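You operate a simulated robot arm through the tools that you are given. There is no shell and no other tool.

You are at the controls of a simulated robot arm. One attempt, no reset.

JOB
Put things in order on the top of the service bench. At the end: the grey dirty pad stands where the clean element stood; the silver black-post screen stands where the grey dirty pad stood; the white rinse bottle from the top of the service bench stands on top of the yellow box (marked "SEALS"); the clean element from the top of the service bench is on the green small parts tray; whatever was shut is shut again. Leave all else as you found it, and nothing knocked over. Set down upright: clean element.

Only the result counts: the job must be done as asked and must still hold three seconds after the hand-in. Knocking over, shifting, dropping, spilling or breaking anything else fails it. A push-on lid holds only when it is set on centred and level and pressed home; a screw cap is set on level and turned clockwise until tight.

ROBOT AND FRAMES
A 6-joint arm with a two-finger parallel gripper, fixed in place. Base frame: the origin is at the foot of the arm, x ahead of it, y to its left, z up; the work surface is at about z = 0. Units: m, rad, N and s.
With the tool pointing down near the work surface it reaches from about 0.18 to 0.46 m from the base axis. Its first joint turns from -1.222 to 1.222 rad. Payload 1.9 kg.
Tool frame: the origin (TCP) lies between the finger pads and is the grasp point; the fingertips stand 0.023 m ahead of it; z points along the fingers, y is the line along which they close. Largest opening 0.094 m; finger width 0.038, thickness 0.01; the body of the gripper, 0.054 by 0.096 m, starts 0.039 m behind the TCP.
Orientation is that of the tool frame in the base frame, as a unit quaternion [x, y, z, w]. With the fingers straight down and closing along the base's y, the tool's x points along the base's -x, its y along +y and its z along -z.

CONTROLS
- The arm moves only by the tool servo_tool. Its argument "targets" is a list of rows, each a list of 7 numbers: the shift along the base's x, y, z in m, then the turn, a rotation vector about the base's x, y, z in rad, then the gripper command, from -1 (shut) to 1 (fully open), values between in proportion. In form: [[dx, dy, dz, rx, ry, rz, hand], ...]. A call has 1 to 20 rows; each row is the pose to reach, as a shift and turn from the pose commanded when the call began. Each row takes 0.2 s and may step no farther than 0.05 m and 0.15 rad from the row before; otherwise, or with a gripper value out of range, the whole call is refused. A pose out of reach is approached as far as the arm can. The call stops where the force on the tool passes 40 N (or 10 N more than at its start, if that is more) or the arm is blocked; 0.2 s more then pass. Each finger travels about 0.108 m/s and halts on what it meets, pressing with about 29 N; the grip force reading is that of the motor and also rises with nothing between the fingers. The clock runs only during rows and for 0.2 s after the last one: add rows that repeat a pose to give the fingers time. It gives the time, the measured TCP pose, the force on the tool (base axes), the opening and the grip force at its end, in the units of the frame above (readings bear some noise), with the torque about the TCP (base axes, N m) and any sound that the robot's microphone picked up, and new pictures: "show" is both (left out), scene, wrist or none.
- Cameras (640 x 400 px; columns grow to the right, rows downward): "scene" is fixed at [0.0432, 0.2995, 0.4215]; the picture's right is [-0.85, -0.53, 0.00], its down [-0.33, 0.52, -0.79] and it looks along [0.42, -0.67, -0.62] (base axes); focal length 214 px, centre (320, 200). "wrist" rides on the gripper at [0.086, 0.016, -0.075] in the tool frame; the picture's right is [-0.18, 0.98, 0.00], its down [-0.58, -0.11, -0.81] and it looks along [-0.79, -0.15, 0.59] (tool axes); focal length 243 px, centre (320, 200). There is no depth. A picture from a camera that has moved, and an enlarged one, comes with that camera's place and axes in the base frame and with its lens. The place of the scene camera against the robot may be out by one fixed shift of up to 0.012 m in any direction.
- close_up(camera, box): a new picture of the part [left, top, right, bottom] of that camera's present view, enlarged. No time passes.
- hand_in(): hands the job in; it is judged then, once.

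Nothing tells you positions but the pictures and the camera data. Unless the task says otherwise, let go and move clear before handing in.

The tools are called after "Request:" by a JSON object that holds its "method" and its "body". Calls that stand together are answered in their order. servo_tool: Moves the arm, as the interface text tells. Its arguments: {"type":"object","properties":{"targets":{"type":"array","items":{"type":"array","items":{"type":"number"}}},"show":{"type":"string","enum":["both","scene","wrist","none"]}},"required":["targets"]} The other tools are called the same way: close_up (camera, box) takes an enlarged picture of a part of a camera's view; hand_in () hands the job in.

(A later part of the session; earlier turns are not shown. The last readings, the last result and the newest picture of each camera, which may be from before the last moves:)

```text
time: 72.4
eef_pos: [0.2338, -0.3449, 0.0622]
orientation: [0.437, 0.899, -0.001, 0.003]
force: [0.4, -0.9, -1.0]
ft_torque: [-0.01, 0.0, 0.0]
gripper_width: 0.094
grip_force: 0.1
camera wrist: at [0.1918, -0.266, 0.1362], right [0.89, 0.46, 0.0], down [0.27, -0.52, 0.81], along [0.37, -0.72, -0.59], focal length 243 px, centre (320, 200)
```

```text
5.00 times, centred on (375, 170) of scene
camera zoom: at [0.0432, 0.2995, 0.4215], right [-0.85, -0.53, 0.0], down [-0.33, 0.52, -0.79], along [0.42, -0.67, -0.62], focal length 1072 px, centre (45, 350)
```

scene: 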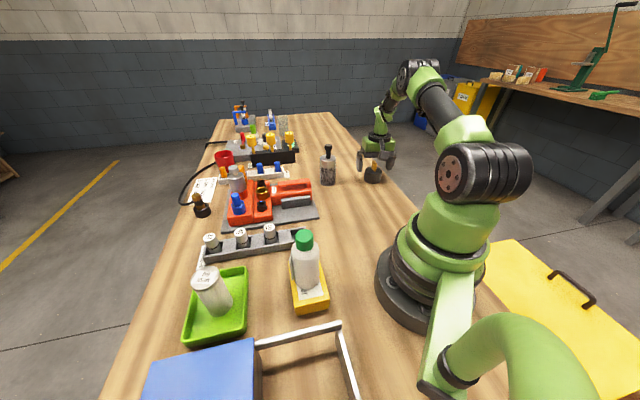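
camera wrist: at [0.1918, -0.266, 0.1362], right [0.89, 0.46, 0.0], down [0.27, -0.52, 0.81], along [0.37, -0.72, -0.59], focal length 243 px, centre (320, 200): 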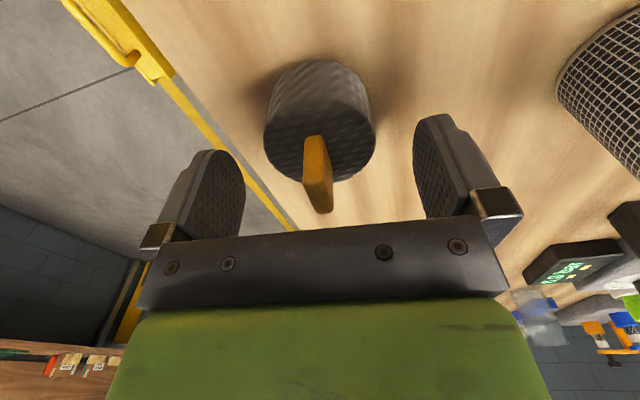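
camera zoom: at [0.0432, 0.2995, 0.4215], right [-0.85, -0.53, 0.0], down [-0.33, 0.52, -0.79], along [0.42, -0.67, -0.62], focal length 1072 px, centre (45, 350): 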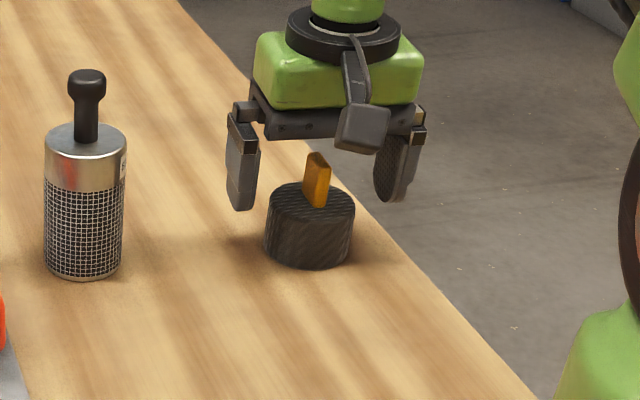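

The fingers straddle the tab, which sits a few millimetres forward of the pad's centre. I'll shift forward 4 mm for better hold and close gently.

Request:
{"method": "servo_tool", "body": {"targets": [[0.0025, -0.0031, 0, 0, 0, 0.02, 1], [0.0025, -0.0031, 0, 0, 0, 0.02, 0.5], [0.0025, -0.0031, 0, 0, 0, 0.02, 0], [0.0025, -0.0031, 0, 0, 0, 0.02, -0.4], [0.0025, -0.0031, 0, 0, 0, 0.02, -0.6], [0.0025, -0.0031, 0, 0, 0, 0.02, -0.8], [0.0025, -0.0031, 0, 0, 0, 0.02, -1], [0.0025, -0.0031, 0, 0, 0, 0.02, -1], [0.0025, -0.0031, 0, 0, 0, 0.02, -1]], "show": "both"}}

Request:
{"method": "close_up", "body": {"camera": "wrist", "box": [220, 60, 420, 240]}}

```text
time: 74.4
eef_pos: [0.2354, -0.3478, 0.0611]
orientation: [0.428, 0.904, -0.002, 0.003]
force: [1.1, 0.1, 0.6]
ft_torque: [0.02, 0.02, -0.01]
gripper_width: 0.058
grip_force: 29.1
camera wrist: at [0.1927, -0.2698, 0.1361], right [0.88, 0.48, 0.0], down [0.28, -0.52, 0.81], along [0.39, -0.71, -0.59], focal length 243 px, centre (320, 200)
```

scene: 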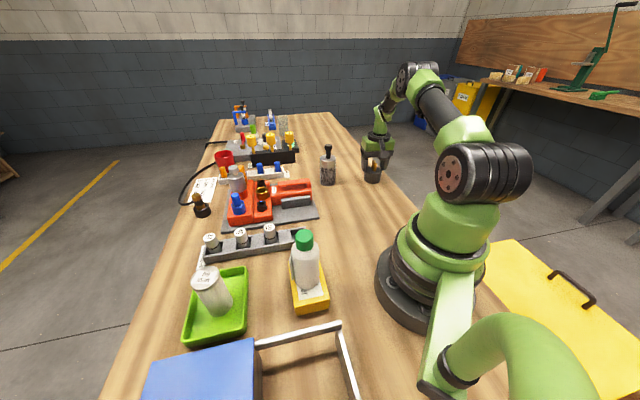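
wrist: 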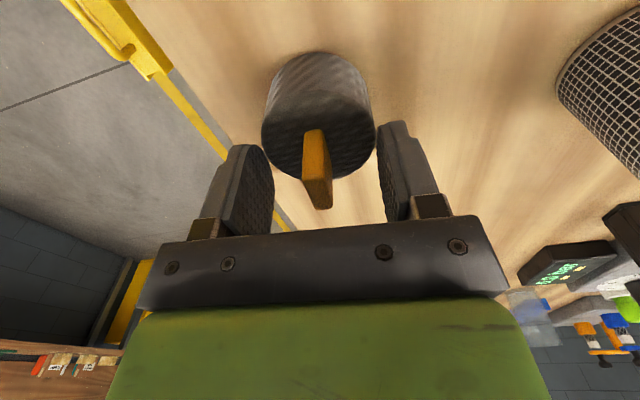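

```text
2.22 times, centred on (320, 150) of wrist
camera zoom: at [0.1927, -0.2698, 0.1361], right [0.88, 0.48, 0.0], down [0.28, -0.52, 0.81], along [0.39, -0.71, -0.59], focal length 539 px, centre (320, 311)
```

zoom: 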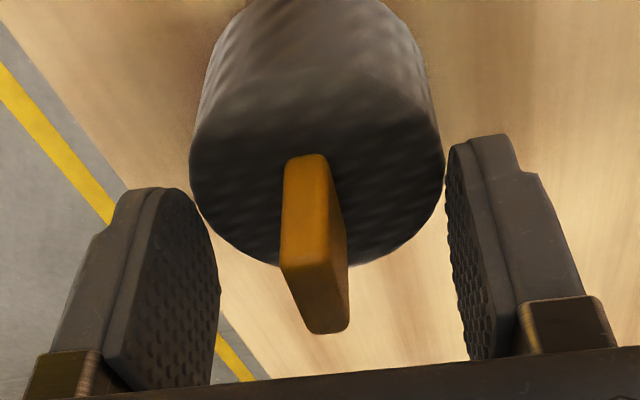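

The fingers caught the pad's top rim (0.058 m), so the pad is taller than I judged, at about 40 mm. I'll open, rise 6 mm, re-centre by 3 mm, and then close on the tab only.

Request:
{"method": "servo_tool", "body": {"targets": [[0, 0, 0, 0, 0, 0, 0.5], [0, 0, 0, 0, 0, 0, 1], [0, 0, 0, 0, 0, 0, 1], [0, 0, 0.004, 0, 0, 0, 1], [-0.0019, 0.0023, 0.007, 0, 0, 0, 1], [-0.0019, 0.0023, 0.007, 0, 0, 0, 1]], "show": "both"}}

Request:
{"method": "close_up", "body": {"camera": "wrist", "box": [220, 60, 420, 240]}}

Request:
{"method": "close_up", "body": {"camera": "scene", "box": [330, 130, 420, 210]}}

```text
time: 75.8
eef_pos: [0.2329, -0.3465, 0.0692]
orientation: [0.428, 0.904, -0.001, 0.002]
force: [0.1, -0.1, -0.2]
ft_torque: [-0.01, 0.01, -0.02]
gripper_width: 0.0941
grip_force: 0.0
camera wrist: at [0.1907, -0.2674, 0.1432], right [0.88, 0.48, 0.0], down [0.28, -0.52, 0.81], along [0.39, -0.71, -0.59], focal length 243 px, centre (320, 200)
```

scene: 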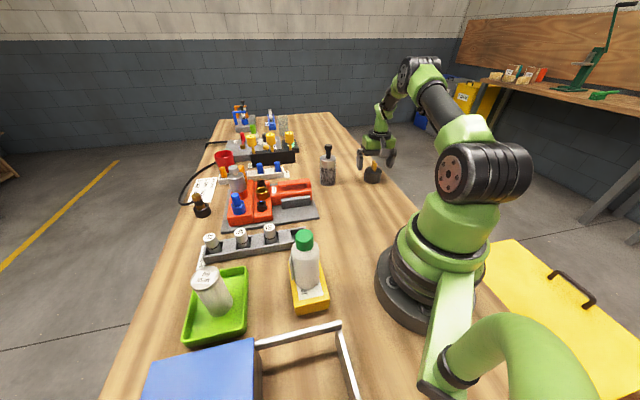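
wrist: 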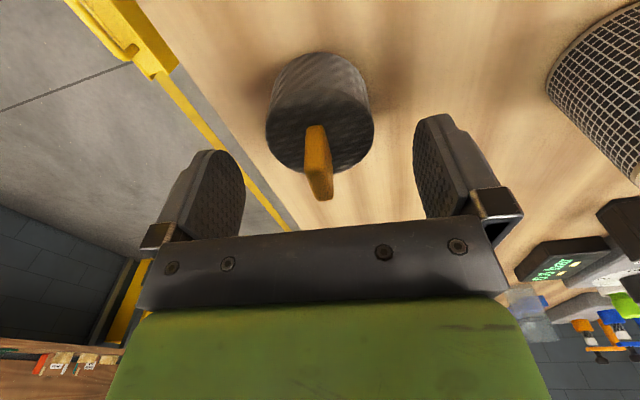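

```text
2.22 times, centred on (320, 150) of wrist
camera zoom: at [0.1907, -0.2674, 0.1432], right [0.88, 0.48, 0.0], down [0.28, -0.52, 0.81], along [0.39, -0.71, -0.59], focal length 539 px, centre (320, 311)
```

zoom: 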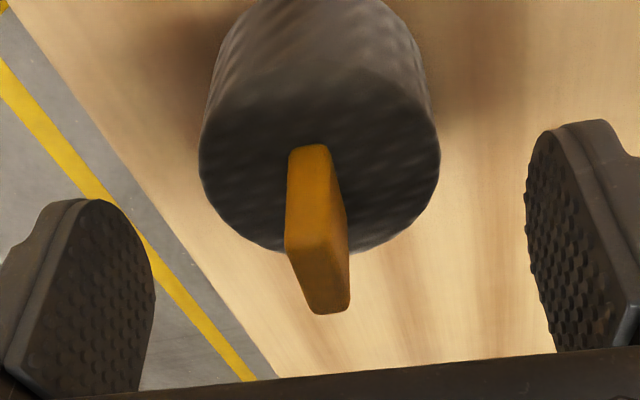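

```text
5.00 times, centred on (375, 170) of scene
camera zoom: at [0.0432, 0.2995, 0.4215], right [-0.85, -0.53, 0.0], down [-0.33, 0.52, -0.79], along [0.42, -0.67, -0.62], focal length 1072 px, centre (45, 350)
```

zoom: 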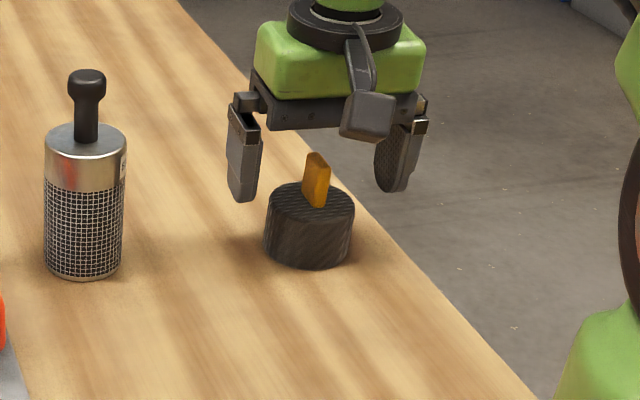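

Request:
{"method": "servo_tool", "body": {"targets": [[0, 0, 0, 0, 0, 0, 0.5], [0, 0, 0, 0, 0, 0, 0], [0, 0, 0, 0, 0, 0, -0.4], [0, 0, 0, 0, 0, 0, -0.6], [0, 0, 0, 0, 0, 0, -0.75], [0, 0, 0, 0, 0, 0, -1], [0, 0, 0, 0, 0, 0, -1], [0, 0, 0, 0, 0, 0, -1]], "show": "both"}}

Request:
{"method": "close_up", "body": {"camera": "wrist", "box": [220, 20, 420, 240]}}

```text
time: 77.6
eef_pos: [0.2343, -0.3462, 0.0698]
orientation: [0.428, 0.904, -0.002, 0.003]
force: [0.7, 0.1, -0.3]
ft_torque: [0.01, -0.05, -0.02]
gripper_width: 0.0091
grip_force: 28.9
camera wrist: at [0.1907, -0.2674, 0.1432], right [0.88, 0.48, 0.0], down [0.28, -0.52, 0.81], along [0.39, -0.71, -0.59], focal length 243 px, centre (320, 200)
```

scene: 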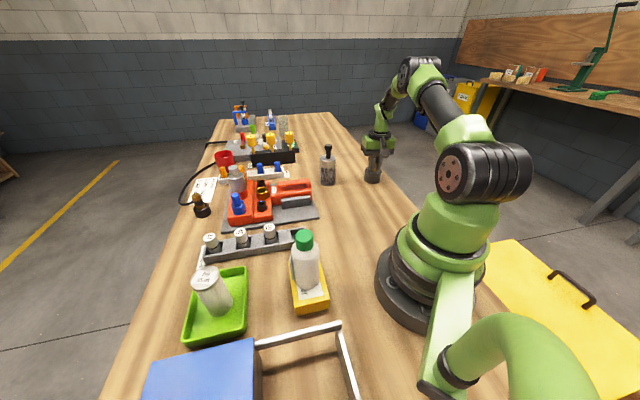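
wrist: 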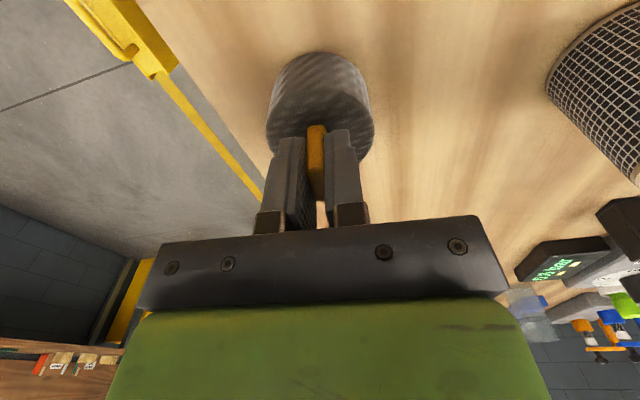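

```text
1.82 times, centred on (320, 130) of wrist
camera zoom: at [0.1907, -0.2674, 0.1432], right [0.88, 0.48, 0.0], down [0.28, -0.52, 0.81], along [0.39, -0.71, -0.59], focal length 441 px, centre (320, 327)
```

zoom: 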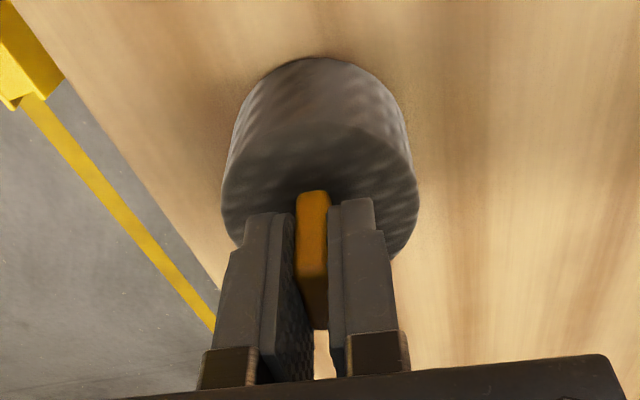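

The tab is gripped (9.1 mm) and the pad's original spot is P0≈(0.234,-0.347). I'll lift gently and check.

Request:
{"method": "servo_tool", "body": {"targets": [[0, 0, 0.003, 0, 0, 0, -1], [0, 0, 0.008, 0, 0, 0, -1], [0, 0, 0.016, 0, 0, 0, -1], [0, 0, 0.026, 0, 0, 0, -1], [0, 0, 0.036, 0, 0, 0, -1], [0, 0, 0.045, 0, 0, 0, -1], [0, 0, 0.05, 0, 0, 0, -1], [0, 0, 0.05, 0, 0, 0, -1]], "show": "both"}}

Request:
{"method": "close_up", "body": {"camera": "scene", "box": [330, 120, 420, 210]}}

```text
time: 79.4
eef_pos: [0.2342, -0.3457, 0.119]
orientation: [0.428, 0.904, 0.0, 0.003]
force: [-0.3, 0.0, -0.8]
ft_torque: [0.0, 0.01, 0.01]
gripper_width: 0.0088
grip_force: 28.9
camera wrist: at [0.1909, -0.2671, 0.193], right [0.88, 0.48, 0.0], down [0.28, -0.52, 0.81], along [0.39, -0.71, -0.59], focal length 243 px, centre (320, 200)
```

scene: 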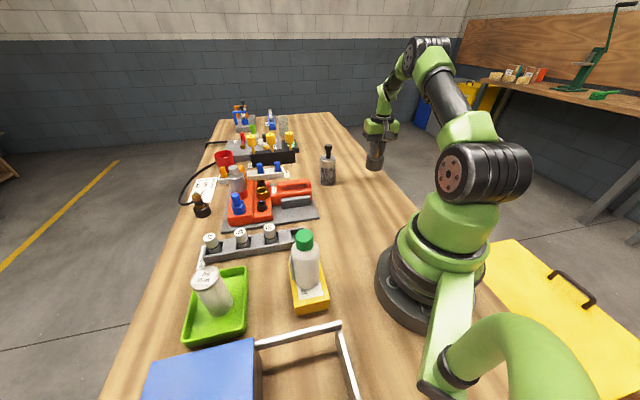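
wrist: 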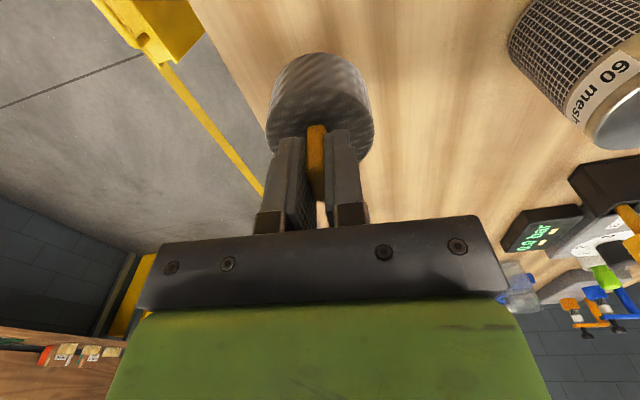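

```text
4.44 times, centred on (375, 165) of scene
camera zoom: at [0.0432, 0.2995, 0.4215], right [-0.85, -0.53, 0.0], down [-0.33, 0.52, -0.79], along [0.42, -0.67, -0.62], focal length 953 px, centre (76, 356)
```

zoom: 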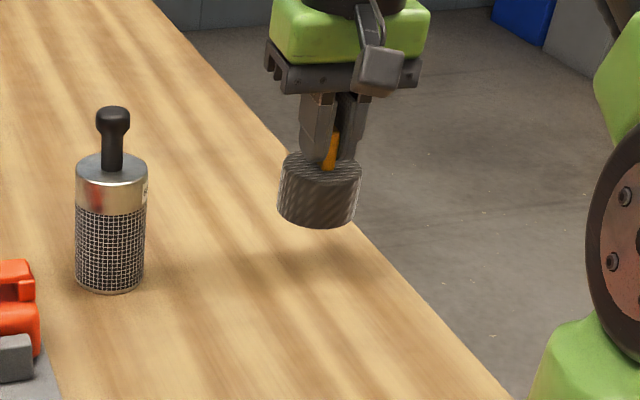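

Request:
{"method": "servo_tool", "body": {"targets": [[-0.0007, 0.0032, 0, 0, 0, 0, -1], [-0.0022, 0.0106, 0, 0, 0, 0, -1], [-0.0044, 0.0212, 0, 0, 0, 0, -1], [-0.0072, 0.035, 0, 0, 0, 0, -1], [-0.0101, 0.0489, 0, 0, 0, 0, -1], [-0.0129, 0.0627, 0, 0, 0, 0, -1], [-0.0158, 0.0765, 0, 0, 0, 0, -1], [-0.0186, 0.0903, 0, 0, 0, 0, -1], [-0.0215, 0.1041, 0, 0, 0, 0, -1], [-0.0243, 0.1179, 0, 0, 0, 0, -1], [-0.0272, 0.1317, 0, 0, 0, 0, -1], [-0.03, 0.1455, 0, 0, 0, 0, -1], [-0.0329, 0.1593, 0, 0, 0, 0, -1], [-0.0357, 0.1731, 0, 0, 0, 0, -1], [-0.0383, 0.1859, 0, 0, 0, 0, -1], [-0.0405, 0.1965, 0, 0, 0, 0, -1], [-0.0423, 0.205, 0, 0, 0, 0, -1], [-0.0434, 0.2103, 0, 0, 0, 0, -1], [-0.0438, 0.2124, 0, 0, 0, 0, -1], [-0.0438, 0.2124, 0, 0, 0, 0, -1]], "show": "both"}}

```text
time: 83.6
eef_pos: [0.1896, -0.1334, 0.1181]
orientation: [0.428, 0.904, -0.001, 0.002]
force: [-0.5, 0.4, -0.1]
ft_torque: [-0.04, 0.01, -0.04]
gripper_width: 0.009
grip_force: 29.2
camera wrist: at [0.147, -0.0545, 0.193], right [0.88, 0.48, 0.0], down [0.28, -0.52, 0.81], along [0.39, -0.71, -0.59], focal length 243 px, centre (320, 200)
```

scene: 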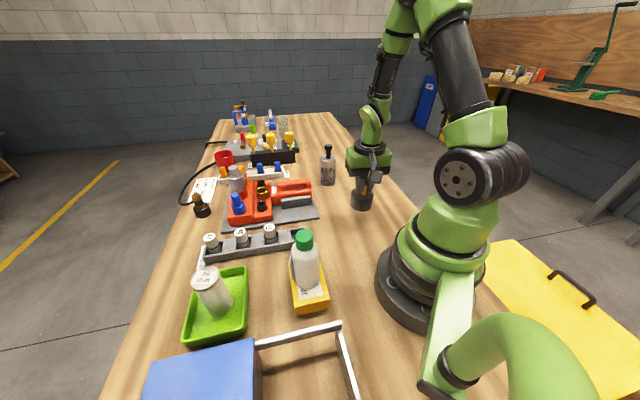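
wrist: 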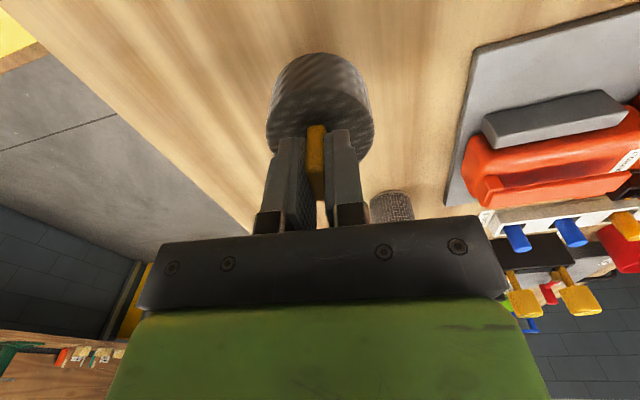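

Request:
{"method": "servo_tool", "body": {"targets": [[0, 0, -0.005, 0, 0, 0, -1], [0, 0, -0.014, 0, 0, 0, -1], [0, 0, -0.025, 0, 0, 0, -1], [0, 0, -0.035, 0, 0, 0, -1], [0, 0, -0.042, 0, 0, 0, -1], [0, 0, -0.046, 0, 0, 0, -1], [0, 0, -0.046, 0, 0, 0, -1]], "show": "wrist"}}

Request:
{"method": "close_up", "body": {"camera": "scene", "box": [310, 130, 430, 240]}}

```text
time: 85.2
eef_pos: [0.191, -0.1337, 0.0719]
orientation: [0.428, 0.904, -0.001, 0.003]
force: [0.1, 0.5, 0.0]
ft_torque: [0.01, 0.0, 0.02]
gripper_width: 0.0087
grip_force: 29.1
camera wrist: at [0.1474, -0.0549, 0.1464], right [0.88, 0.48, 0.0], down [0.28, -0.52, 0.81], along [0.39, -0.71, -0.59], focal length 243 px, centre (320, 200)
```

wrist: 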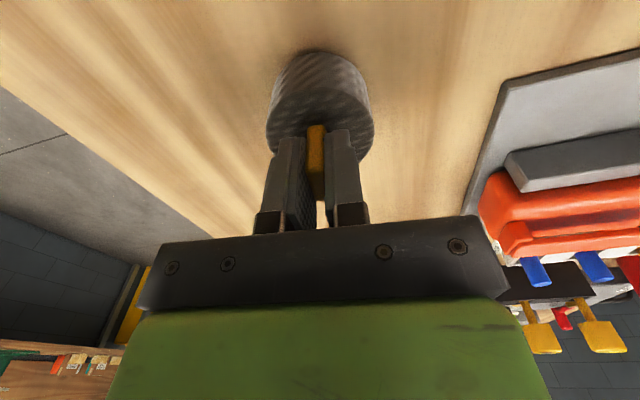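

```text
3.64 times, centred on (370, 185) of scene
camera zoom: at [0.0432, 0.2995, 0.4215], right [-0.85, -0.53, 0.0], down [-0.33, 0.52, -0.79], along [0.42, -0.67, -0.62], focal length 780 px, centre (138, 254)
```

zoom: 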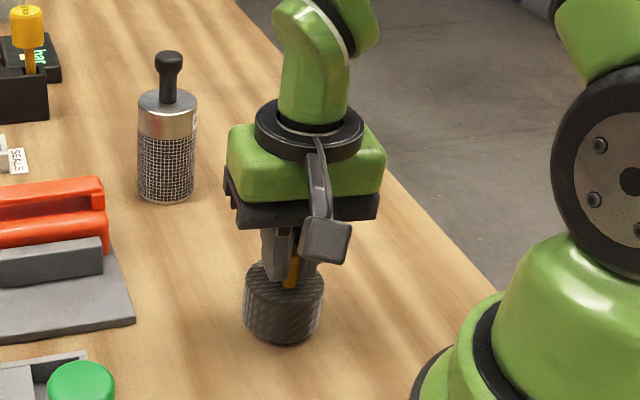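

The pad lines up with where the element stood. I'll lower the last few millimetres.

Request:
{"method": "servo_tool", "body": {"targets": [[0, 0, -0.001, 0, 0, 0, -1], [0, 0, -0.002, 0, 0, 0, -1], [0, 0, -0.003, 0, 0, 0, -1]], "show": "none"}}

```text
time: 86.0
eef_pos: [0.1896, -0.1323, 0.069]
orientation: [0.428, 0.904, -0.002, 0.003]
force: [-0.4, 0.8, -0.8]
ft_torque: [-0.02, -0.01, 0.0]
gripper_width: 0.0088
grip_force: 28.8
```

Request:
{"method": "servo_tool", "body": {"targets": [[0, 0, -0.0006, 0, 0, 0, -1], [0, 0, -0.001, 0, 0, 0, -1]], "show": "none"}}

```text
time: 86.6
eef_pos: [0.1895, -0.1342, 0.0692]
orientation: [0.428, 0.904, -0.001, 0.003]
force: [0.0, 0.3, 10.3]
ft_torque: [0.07, 0.07, -0.02]
gripper_width: 0.009
grip_force: 29.7
```

Contact (10 N). I'll release and retreat upward.

Request:
{"method": "servo_tool", "body": {"targets": [[0, 0, 0.0003, 0, 0, 0, -0.75], [0, 0, 0.0003, 0, 0, 0, -0.65], [0, 0, 0.0003, 0, 0, 0, -0.4], [0, 0, 0.0003, 0, 0, 0, 0], [0, 0, 0.0003, 0, 0, 0, 0.3], [0, 0, 0.0003, 0, 0, 0, 0.3]], "show": "wrist"}}

Request:
{"method": "servo_tool", "body": {"targets": [[0, 0, 0.005, 0, 0, 0, 0.4], [0, 0, 0.02, 0, 0, 0, 0.6], [0, 0, 0.045, 0, 0, 0, 1], [0, 0, 0.075, 0, 0, 0, 1], [0, 0, 0.105, 0, 0, 0, 1], [0, 0, 0.13, 0, 0, 0, 1]], "show": "both"}}

Request:
{"method": "close_up", "body": {"camera": "scene", "box": [310, 130, 430, 240]}}

```text
time: 88.0
eef_pos: [0.1907, -0.1346, 0.0689]
orientation: [0.428, 0.904, -0.002, 0.003]
force: [0.0, -0.4, -0.2]
ft_torque: [0.0, -0.04, 0.01]
gripper_width: 0.0613
grip_force: 0.1
camera wrist: at [0.147, -0.0551, 0.1429], right [0.88, 0.48, 0.0], down [0.28, -0.52, 0.81], along [0.39, -0.71, -0.59], focal length 243 px, centre (320, 200)
```

wrist: 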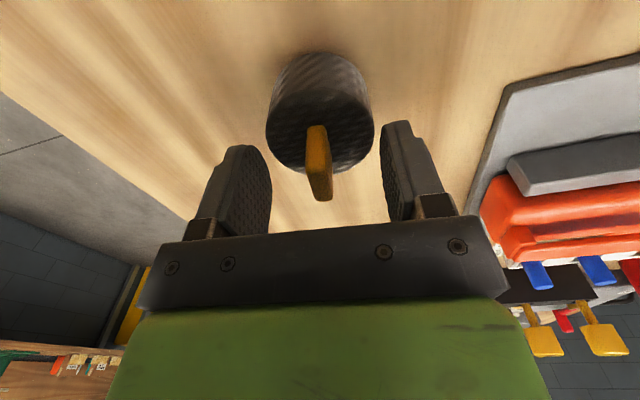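

```text
time: 89.4
eef_pos: [0.1895, -0.1326, 0.2003]
orientation: [0.428, 0.904, -0.001, 0.002]
force: [-0.2, -1.3, -0.2]
ft_torque: [-0.01, -0.02, 0.0]
gripper_width: 0.0939
grip_force: 0.1
camera wrist: at [0.1472, -0.0543, 0.274], right [0.88, 0.48, 0.0], down [0.28, -0.52, 0.81], along [0.39, -0.71, -0.59], focal length 243 px, centre (320, 200)
```

scene: 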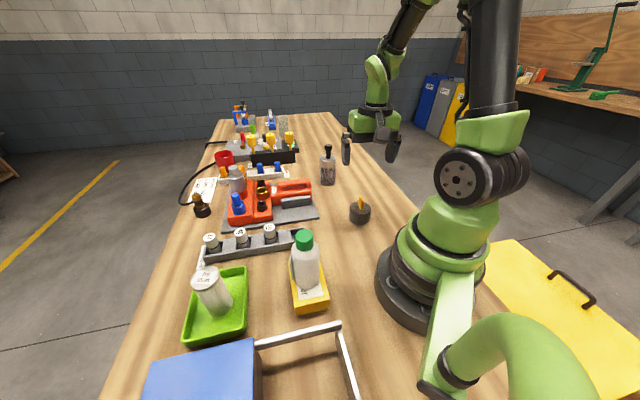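
wrist: 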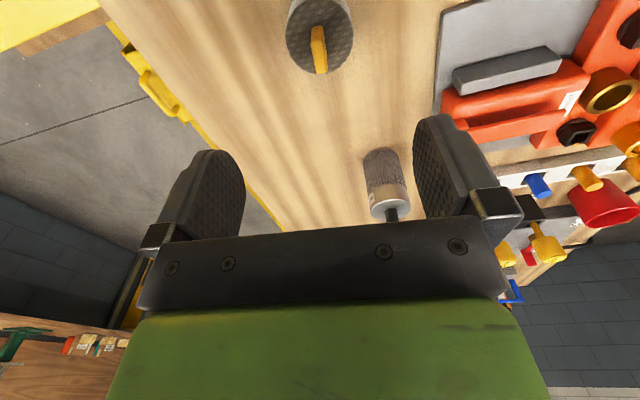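

```text
3.64 times, centred on (370, 185) of scene
camera zoom: at [0.0432, 0.2995, 0.4215], right [-0.85, -0.53, 0.0], down [-0.33, 0.52, -0.79], along [0.42, -0.67, -0.62], focal length 780 px, centre (138, 254)
```

zoom: 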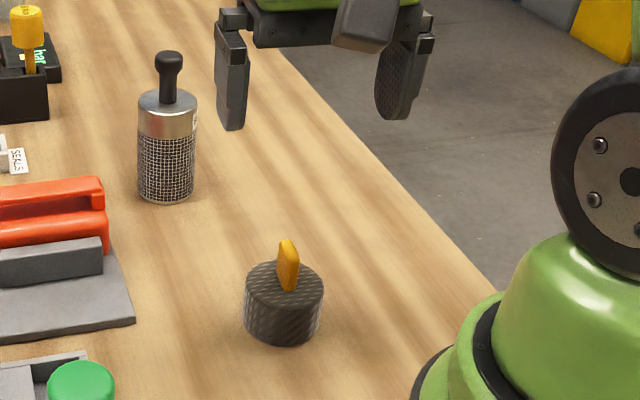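

The pad now stands where the element stood. Next is the screen, so I'll go near it for a close look.

Request:
{"method": "servo_tool", "body": {"targets": [[0.02, -0.013, 0.008, 0, 0, 0.04, 1], [0.05, -0.033, 0.016, 0, 0, 0.1, 1], [0.08, -0.053, 0.016, 0, 0, 0.16, 1], [0.11, -0.073, 0.016, 0, 0, 0.22, 1], [0.13, -0.086, 0.016, 0, 0, 0.26, 1], [0.14, -0.092, 0.016, 0, 0, 0.285, 1], [0.14, -0.092, 0.016, 0, 0, 0.285, 1]], "show": "both"}}

Request:
{"method": "close_up", "body": {"camera": "wrist", "box": [220, 0, 420, 140]}}

```text
time: 91.0
eef_pos: [0.3298, -0.2246, 0.2151]
orientation: [0.295, 0.955, -0.001, 0.002]
force: [0.5, -0.5, -0.4]
ft_torque: [0.0, -0.02, 0.03]
gripper_width: 0.0939
grip_force: 0.2
camera wrist: at [0.2674, -0.162, 0.2889], right [0.71, 0.71, 0.0], down [0.42, -0.42, 0.81], along [0.57, -0.57, -0.59], focal length 243 px, centre (320, 200)
```

scene: 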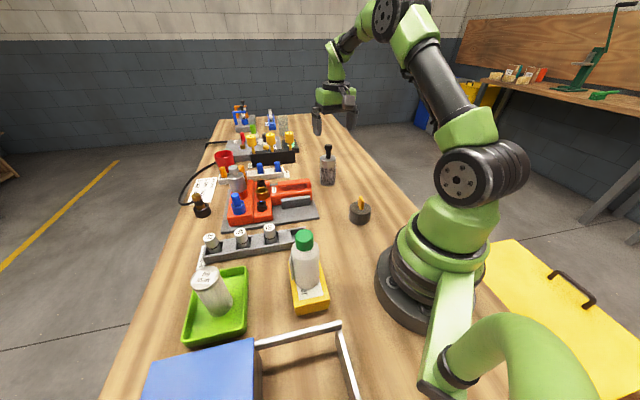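
wrist: 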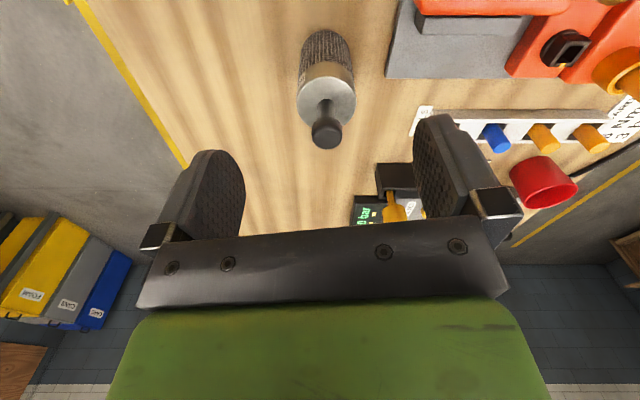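

```text
2.86 times, centred on (320, 70) of wrist
camera zoom: at [0.2674, -0.162, 0.2889], right [0.71, 0.71, 0.0], down [0.42, -0.42, 0.81], along [0.57, -0.57, -0.59], focal length 693 px, centre (320, 571)
```

zoom: 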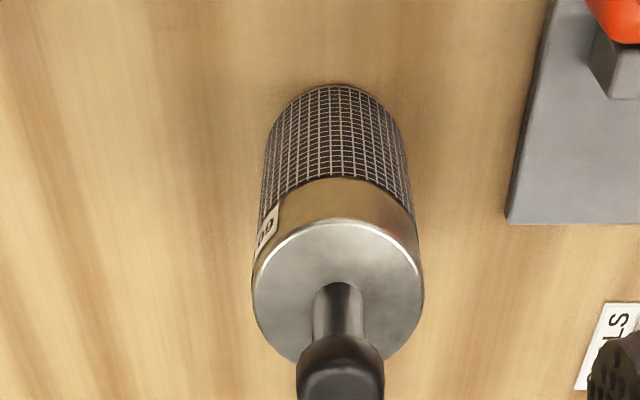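

The screen is at about (0.3605,-0.246), with its body top near z≈0.09 and the post top near 0.137. I'll hover directly above it to refine that.

Request:
{"method": "servo_tool", "body": {"targets": [[0.01, -0.007, -0.005, 0, 0, 0, 1], [0.02, -0.014, -0.015, 0, 0, 0, 1], [0.0305, -0.02, -0.025, 0, 0, 0, 1], [0.0305, -0.02, -0.025, 0, 0, 0, 1]], "show": "wrist"}}

Request:
{"method": "close_up", "body": {"camera": "wrist", "box": [240, 0, 400, 160]}}

Request:
{"method": "close_up", "body": {"camera": "scene", "box": [290, 110, 380, 200]}}

```text
time: 92.0
eef_pos: [0.3596, -0.2458, 0.1899]
orientation: [0.296, 0.955, 0.0, 0.002]
force: [-0.5, -0.2, -0.5]
ft_torque: [0.01, -0.02, 0.03]
gripper_width: 0.094
grip_force: 0.1
camera wrist: at [0.2974, -0.1824, 0.2641], right [0.71, 0.71, 0.0], down [0.42, -0.42, 0.81], along [0.57, -0.57, -0.59], focal length 243 px, centre (320, 200)
```

wrist: 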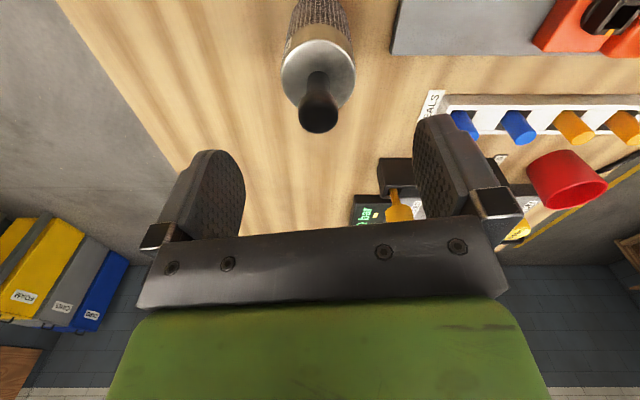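

```text
2.50 times, centred on (320, 80) of wrist
camera zoom: at [0.2974, -0.1824, 0.2641], right [0.71, 0.71, 0.0], down [0.42, -0.42, 0.81], along [0.57, -0.57, -0.59], focal length 606 px, centre (320, 500)
```

zoom: 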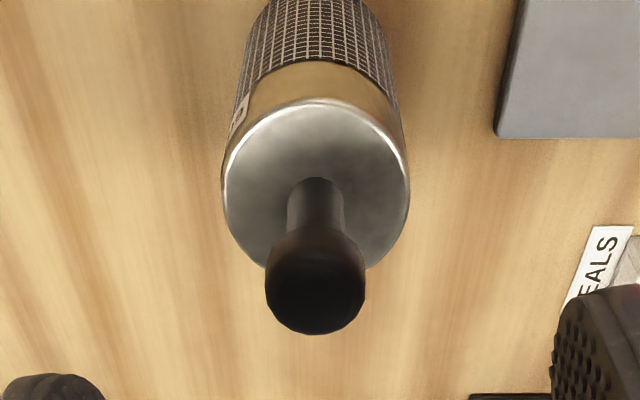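

```text
4.44 times, centred on (335, 155) of scene
camera zoom: at [0.0432, 0.2995, 0.4215], right [-0.85, -0.53, 0.0], down [-0.33, 0.52, -0.79], along [0.42, -0.67, -0.62], focal length 953 px, centre (253, 400)
```

zoom: 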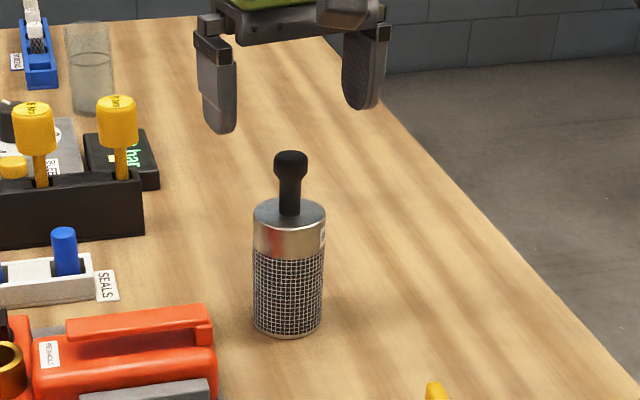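

Request:
{"method": "servo_tool", "body": {"targets": [[0.0006, -0.0016, -0.02, 0, 0, 0, 1], [0.0006, -0.0016, -0.04, 0, 0, 0, 1], [0.0006, -0.0016, -0.06, 0, 0, 0, 1], [0.0006, -0.0016, -0.074, 0, 0, 0, 1], [0.0006, -0.0016, -0.082, 0, 0, 0, 1], [0.0006, -0.0016, -0.086, 0, 0, 0, 1], [0.0006, -0.0016, -0.086, 0, 0, 0, 1]], "show": "both"}}

Request:
{"method": "close_up", "body": {"camera": "wrist", "box": [140, 0, 500, 240]}}

Request:
{"method": "close_up", "body": {"camera": "scene", "box": [290, 110, 380, 200]}}

```text
time: 93.6
eef_pos: [0.3608, -0.2474, 0.104]
orientation: [0.295, 0.955, -0.001, 0.002]
force: [0.6, 0.1, 0.4]
ft_torque: [0.03, 0.0, -0.02]
gripper_width: 0.0941
grip_force: 0.0
camera wrist: at [0.2978, -0.1839, 0.1781], right [0.71, 0.71, 0.0], down [0.42, -0.42, 0.81], along [0.57, -0.57, -0.59], focal length 243 px, centre (320, 200)
```

scene: 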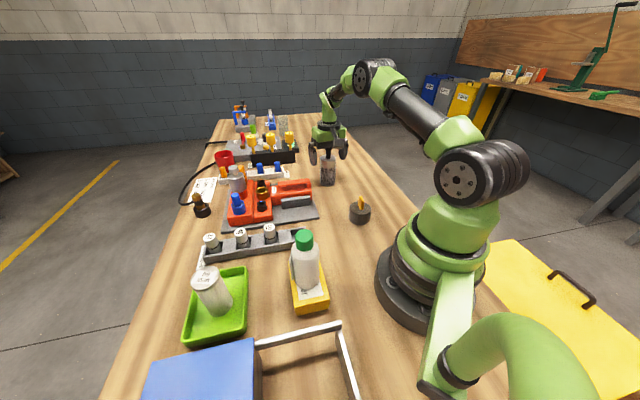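
wrist: 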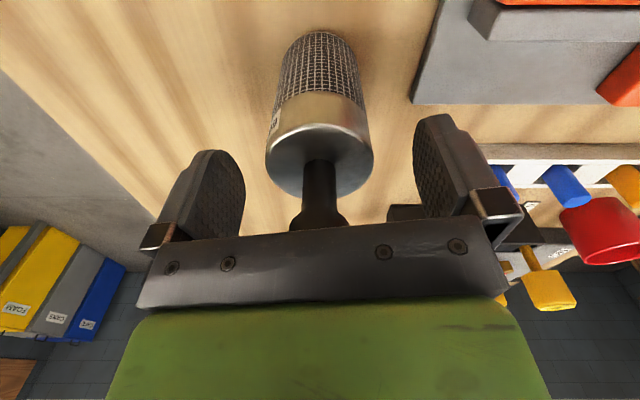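

```text
1.67 times, centred on (320, 120) of wrist
camera zoom: at [0.2978, -0.1839, 0.1781], right [0.71, 0.71, 0.0], down [0.42, -0.42, 0.81], along [0.57, -0.57, -0.59], focal length 404 px, centre (320, 333)
```

zoom: 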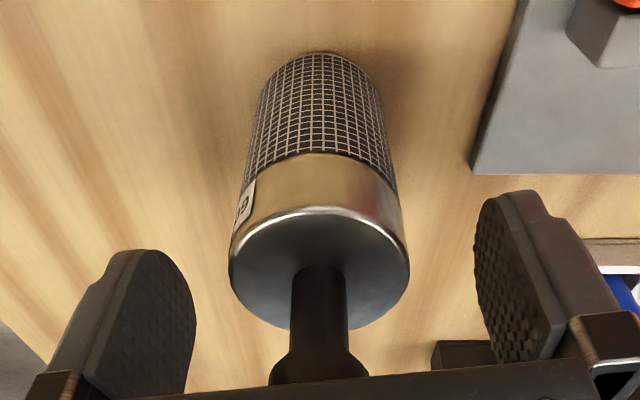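

```text
4.44 times, centred on (335, 155) of scene
camera zoom: at [0.0432, 0.2995, 0.4215], right [-0.85, -0.53, 0.0], down [-0.33, 0.52, -0.79], along [0.42, -0.67, -0.62], focal length 953 px, centre (253, 400)
```

zoom: 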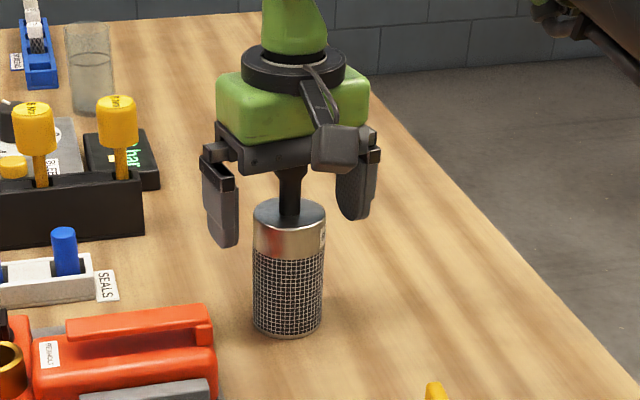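

Request:
{"method": "servo_tool", "body": {"targets": [[0.0012, -0.0008, -0.001, 0, 0, 0, 1], [0.0012, -0.0008, -0.0025, 0, 0, 0, 1]], "show": "none"}}

```text
time: 94.2
eef_pos: [0.3618, -0.2487, 0.1011]
orientation: [0.296, 0.955, -0.001, 0.003]
force: [-0.2, 0.0, 0.4]
ft_torque: [0.0, -0.03, -0.01]
gripper_width: 0.094
grip_force: 0.1
```

Request:
{"method": "servo_tool", "body": {"targets": [[0, 0, -0.001, 0, 0, 0, 1], [0, 0, -0.002, 0, 0, 0, 1]], "show": "none"}}

```text
time: 94.8
eef_pos: [0.3616, -0.2474, 0.101]
orientation: [0.296, 0.955, -0.002, 0.004]
force: [-1.5, 0.0, 8.9]
ft_torque: [0.02, 0.03, 0.06]
gripper_width: 0.094
grip_force: 0.0
```

The palm is touching the knob, so I'll back off 2 mm and close gently on the metal band.

Request:
{"method": "servo_tool", "body": {"targets": [[0, 0, 0.002, 0, 0, 0, 1], [0, 0, 0.002, 0, 0, 0, 0.5], [0, 0, 0.002, 0, 0, 0, 0.3], [0, 0, 0.002, 0, 0, 0, 0.2], [0, 0, 0.002, 0, 0, 0, 0.1], [0, 0, 0.002, 0, 0, 0, -0.2], [0, 0, 0.002, 0, 0, 0, -1], [0, 0, 0.002, 0, 0, 0, -1], [0, 0, 0.002, 0, 0, 0, -1]], "show": "both"}}

Request:
{"method": "close_up", "body": {"camera": "wrist", "box": [140, 0, 500, 240]}}

```text
time: 96.8
eef_pos: [0.3616, -0.247, 0.1021]
orientation: [0.295, 0.955, 0.0, 0.002]
force: [-0.2, -1.2, -0.3]
ft_torque: [-0.02, -0.01, 0.0]
gripper_width: 0.0524
grip_force: 29.0
camera wrist: at [0.299, -0.1845, 0.1759], right [0.71, 0.71, 0.0], down [0.42, -0.42, 0.81], along [0.57, -0.57, -0.59], focal length 243 px, centre (320, 200)
```

scene: 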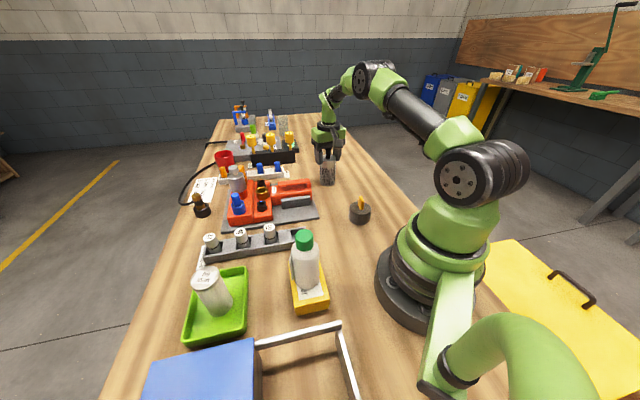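
wrist: 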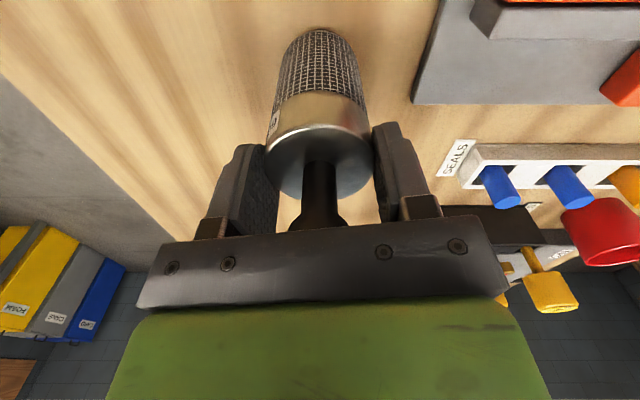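

```text
1.67 times, centred on (320, 120) of wrist
camera zoom: at [0.299, -0.1845, 0.1759], right [0.71, 0.71, 0.0], down [0.42, -0.42, 0.81], along [0.57, -0.57, -0.59], focal length 404 px, centre (320, 333)
```

zoom: 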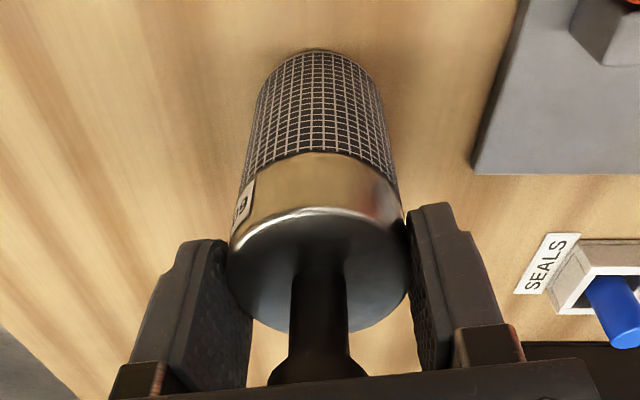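

Gripped at 0.0524 m. I'll lift slowly and check.

Request:
{"method": "servo_tool", "body": {"targets": [[0, 0, 0.003, 0, 0, 0, -1], [0, 0, 0.007, 0, 0, 0, -1], [0, 0, 0.013, 0, 0, 0, -1], [0, 0, 0.02, 0, 0, 0, -1], [0, 0, 0.027, 0, 0, 0, -1], [0, 0, 0.032, 0, 0, 0, -1], [0, 0, 0.035, 0, 0, 0, -1], [0, 0, 0.035, 0, 0, 0, -1]], "show": "both"}}

Request:
{"method": "close_up", "body": {"camera": "scene", "box": [290, 110, 380, 200]}}

```text
time: 98.6
eef_pos: [0.3632, -0.2483, 0.1354]
orientation: [0.296, 0.955, 0.0, 0.002]
force: [-1.2, 0.5, -1.0]
ft_torque: [-0.03, 0.04, 0.04]
gripper_width: 0.052
grip_force: 28.6
camera wrist: at [0.2989, -0.1842, 0.2104], right [0.71, 0.71, 0.0], down [0.42, -0.42, 0.81], along [0.57, -0.57, -0.59], focal length 243 px, centre (320, 200)
```

scene: 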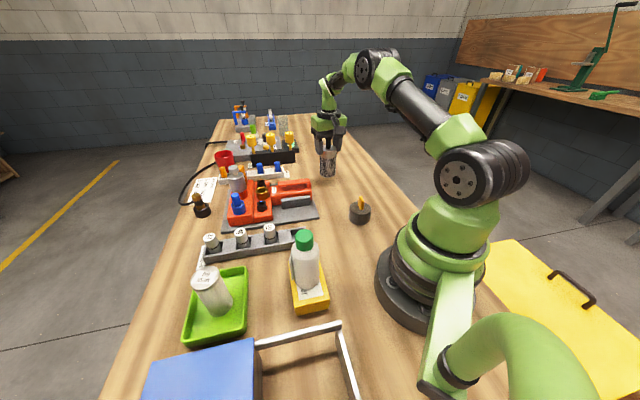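
wrist: 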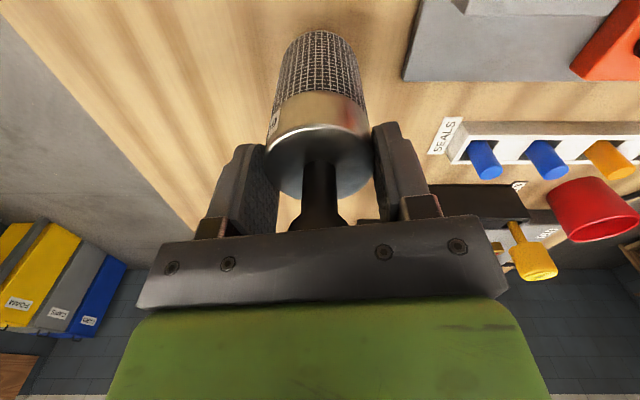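

```text
4.44 times, centred on (335, 155) of scene
camera zoom: at [0.0432, 0.2995, 0.4215], right [-0.85, -0.53, 0.0], down [-0.33, 0.52, -0.79], along [0.42, -0.67, -0.62], focal length 953 px, centre (253, 400)
```

zoom: 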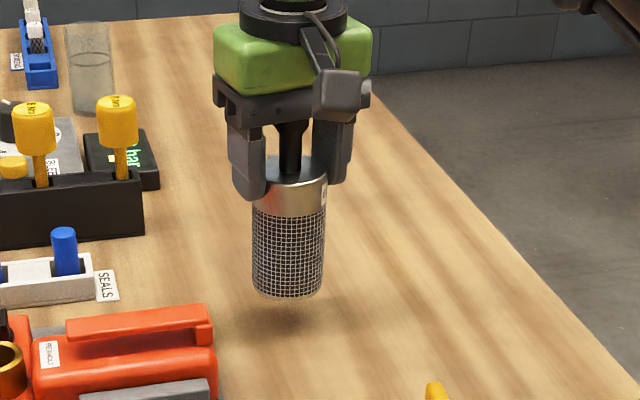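

Request:
{"method": "servo_tool", "body": {"targets": [[-0.0025, -0.002, 0, 0, 0, 0, -1], [-0.0076, -0.0059, 0, 0, 0, 0, -1], [-0.0153, -0.0119, 0, 0, 0, 0, -1], [-0.0255, -0.0198, 0, 0, 0, 0, -1], [-0.0357, -0.0277, 0, 0, 0, 0, -1], [-0.0471, -0.0366, 0, 0, 0, 0, -1], [-0.0586, -0.0455, 0, 0, 0, 0, -1], [-0.0701, -0.0545, 0, 0, 0, 0, -1], [-0.0815, -0.0634, 0, 0, 0, 0, -1], [-0.093, -0.0723, 0, 0, 0, 0, -1], [-0.1032, -0.0802, 0, 0, 0, 0, -1], [-0.1121, -0.0871, 0, 0, 0, 0, -1], [-0.1198, -0.0931, 0, 0, 0, 0, -1], [-0.1249, -0.097, 0, 0, 0, 0, -1], [-0.1274, -0.099, 0, 0, 0, 0, -1], [-0.1274, -0.099, 0, 0, 0, 0, -1]], "show": "both"}}

Request:
{"method": "close_up", "body": {"camera": "scene", "box": [310, 120, 430, 230]}}

```text
time: 102.0
eef_pos: [0.235, -0.3466, 0.1357]
orientation: [0.296, 0.955, -0.002, 0.002]
force: [0.5, 0.5, -0.6]
ft_torque: [0.01, -0.02, -0.02]
gripper_width: 0.0523
grip_force: 29.3
camera wrist: at [0.1715, -0.2834, 0.2108], right [0.71, 0.71, 0.0], down [0.42, -0.42, 0.81], along [0.57, -0.57, -0.59], focal length 243 px, centre (320, 200)
```

scene: 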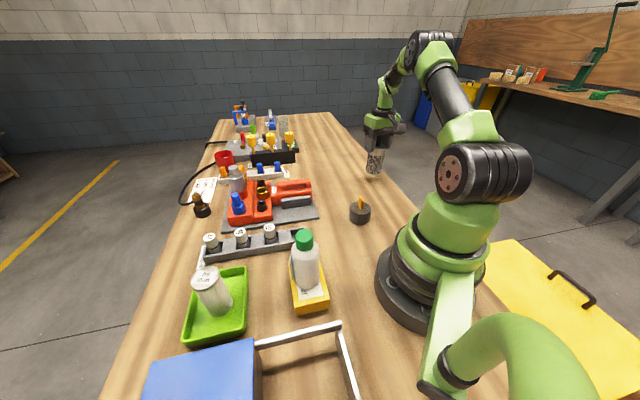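
wrist: 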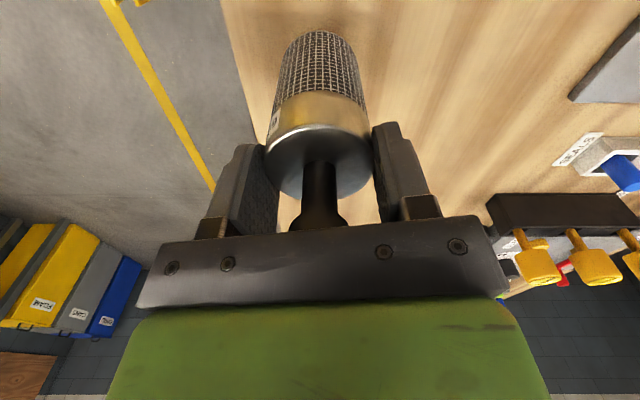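

```text
3.64 times, centred on (370, 175) of scene
camera zoom: at [0.0432, 0.2995, 0.4215], right [-0.85, -0.53, 0.0], down [-0.33, 0.52, -0.79], along [0.42, -0.67, -0.62], focal length 780 px, centre (138, 291)
```

zoom: 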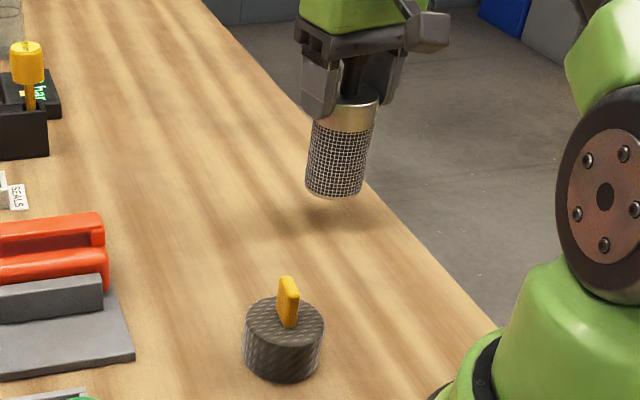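

Request:
{"method": "servo_tool", "body": {"targets": [[0, 0, -0.004, 0, 0, 0, -1], [0, 0, -0.011, 0, 0, 0, -1], [0, 0, -0.019, 0, 0, 0, -1], [0, 0, -0.026, 0, 0, 0, -1], [0, 0, -0.03, 0, 0, 0, -1], [0, 0, -0.032, 0, 0, 0, -1], [0, 0, -0.032, 0, 0, 0, -1]], "show": "none"}}

Request:
{"method": "close_up", "body": {"camera": "scene", "box": [310, 120, 430, 230]}}

```text
time: 103.6
eef_pos: [0.2347, -0.3473, 0.1037]
orientation: [0.297, 0.955, -0.001, 0.003]
force: [-0.6, -1.1, -0.6]
ft_torque: [0.0, -0.02, 0.0]
gripper_width: 0.0522
grip_force: 28.7
```

```text
3.64 times, centred on (370, 175) of scene
camera zoom: at [0.0432, 0.2995, 0.4215], right [-0.85, -0.53, 0.0], down [-0.33, 0.52, -0.79], along [0.42, -0.67, -0.62], focal length 780 px, centre (138, 291)
```

zoom: 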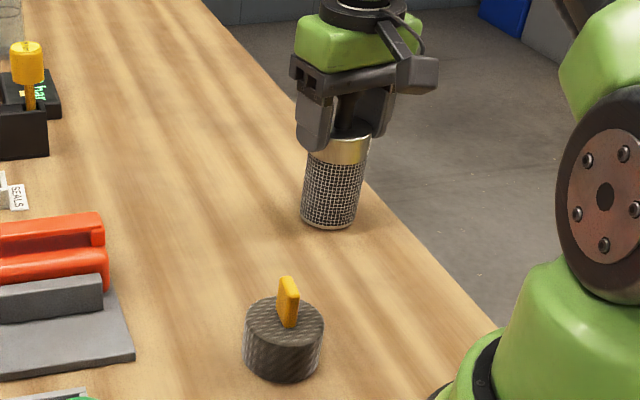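

Request:
{"method": "close_up", "body": {"camera": "scene", "box": [355, 150, 395, 190]}}

```text
10.00 times, centred on (375, 170) of scene
camera zoom: at [0.0432, 0.2995, 0.4215], right [-0.85, -0.53, 0.0], down [-0.33, 0.52, -0.79], along [0.42, -0.67, -0.62], focal length 2145 px, centre (-230, 500)
```

zoom: 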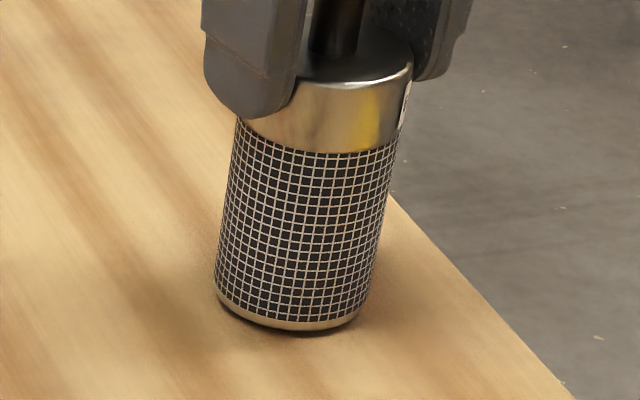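

Request:
{"method": "servo_tool", "body": {"targets": [[0.0003, -0.002, -0.0005, 0, 0, 0, -1], [0.0003, -0.002, -0.0015, 0, 0, 0, -1], [0.0003, -0.002, -0.002, 0, 0, 0, -1]], "show": "none"}}

```text
time: 104.4
eef_pos: [0.2351, -0.3477, 0.1031]
orientation: [0.296, 0.955, -0.001, 0.003]
force: [0.1, 0.4, 0.0]
ft_torque: [0.0, 0.02, 0.03]
gripper_width: 0.0519
grip_force: 29.1
```

Request:
{"method": "servo_tool", "body": {"targets": [[0, 0, -0.0007, 0, 0, 0, -1], [0, 0, -0.0013, 0, 0, 0, -1]], "show": "none"}}

```text
time: 105.0
eef_pos: [0.2358, -0.3492, 0.1017]
orientation: [0.296, 0.955, -0.001, 0.003]
force: [-2.3, 2.7, 7.9]
ft_torque: [0.26, 0.17, 0.06]
gripper_width: 0.0523
grip_force: 29.4
```

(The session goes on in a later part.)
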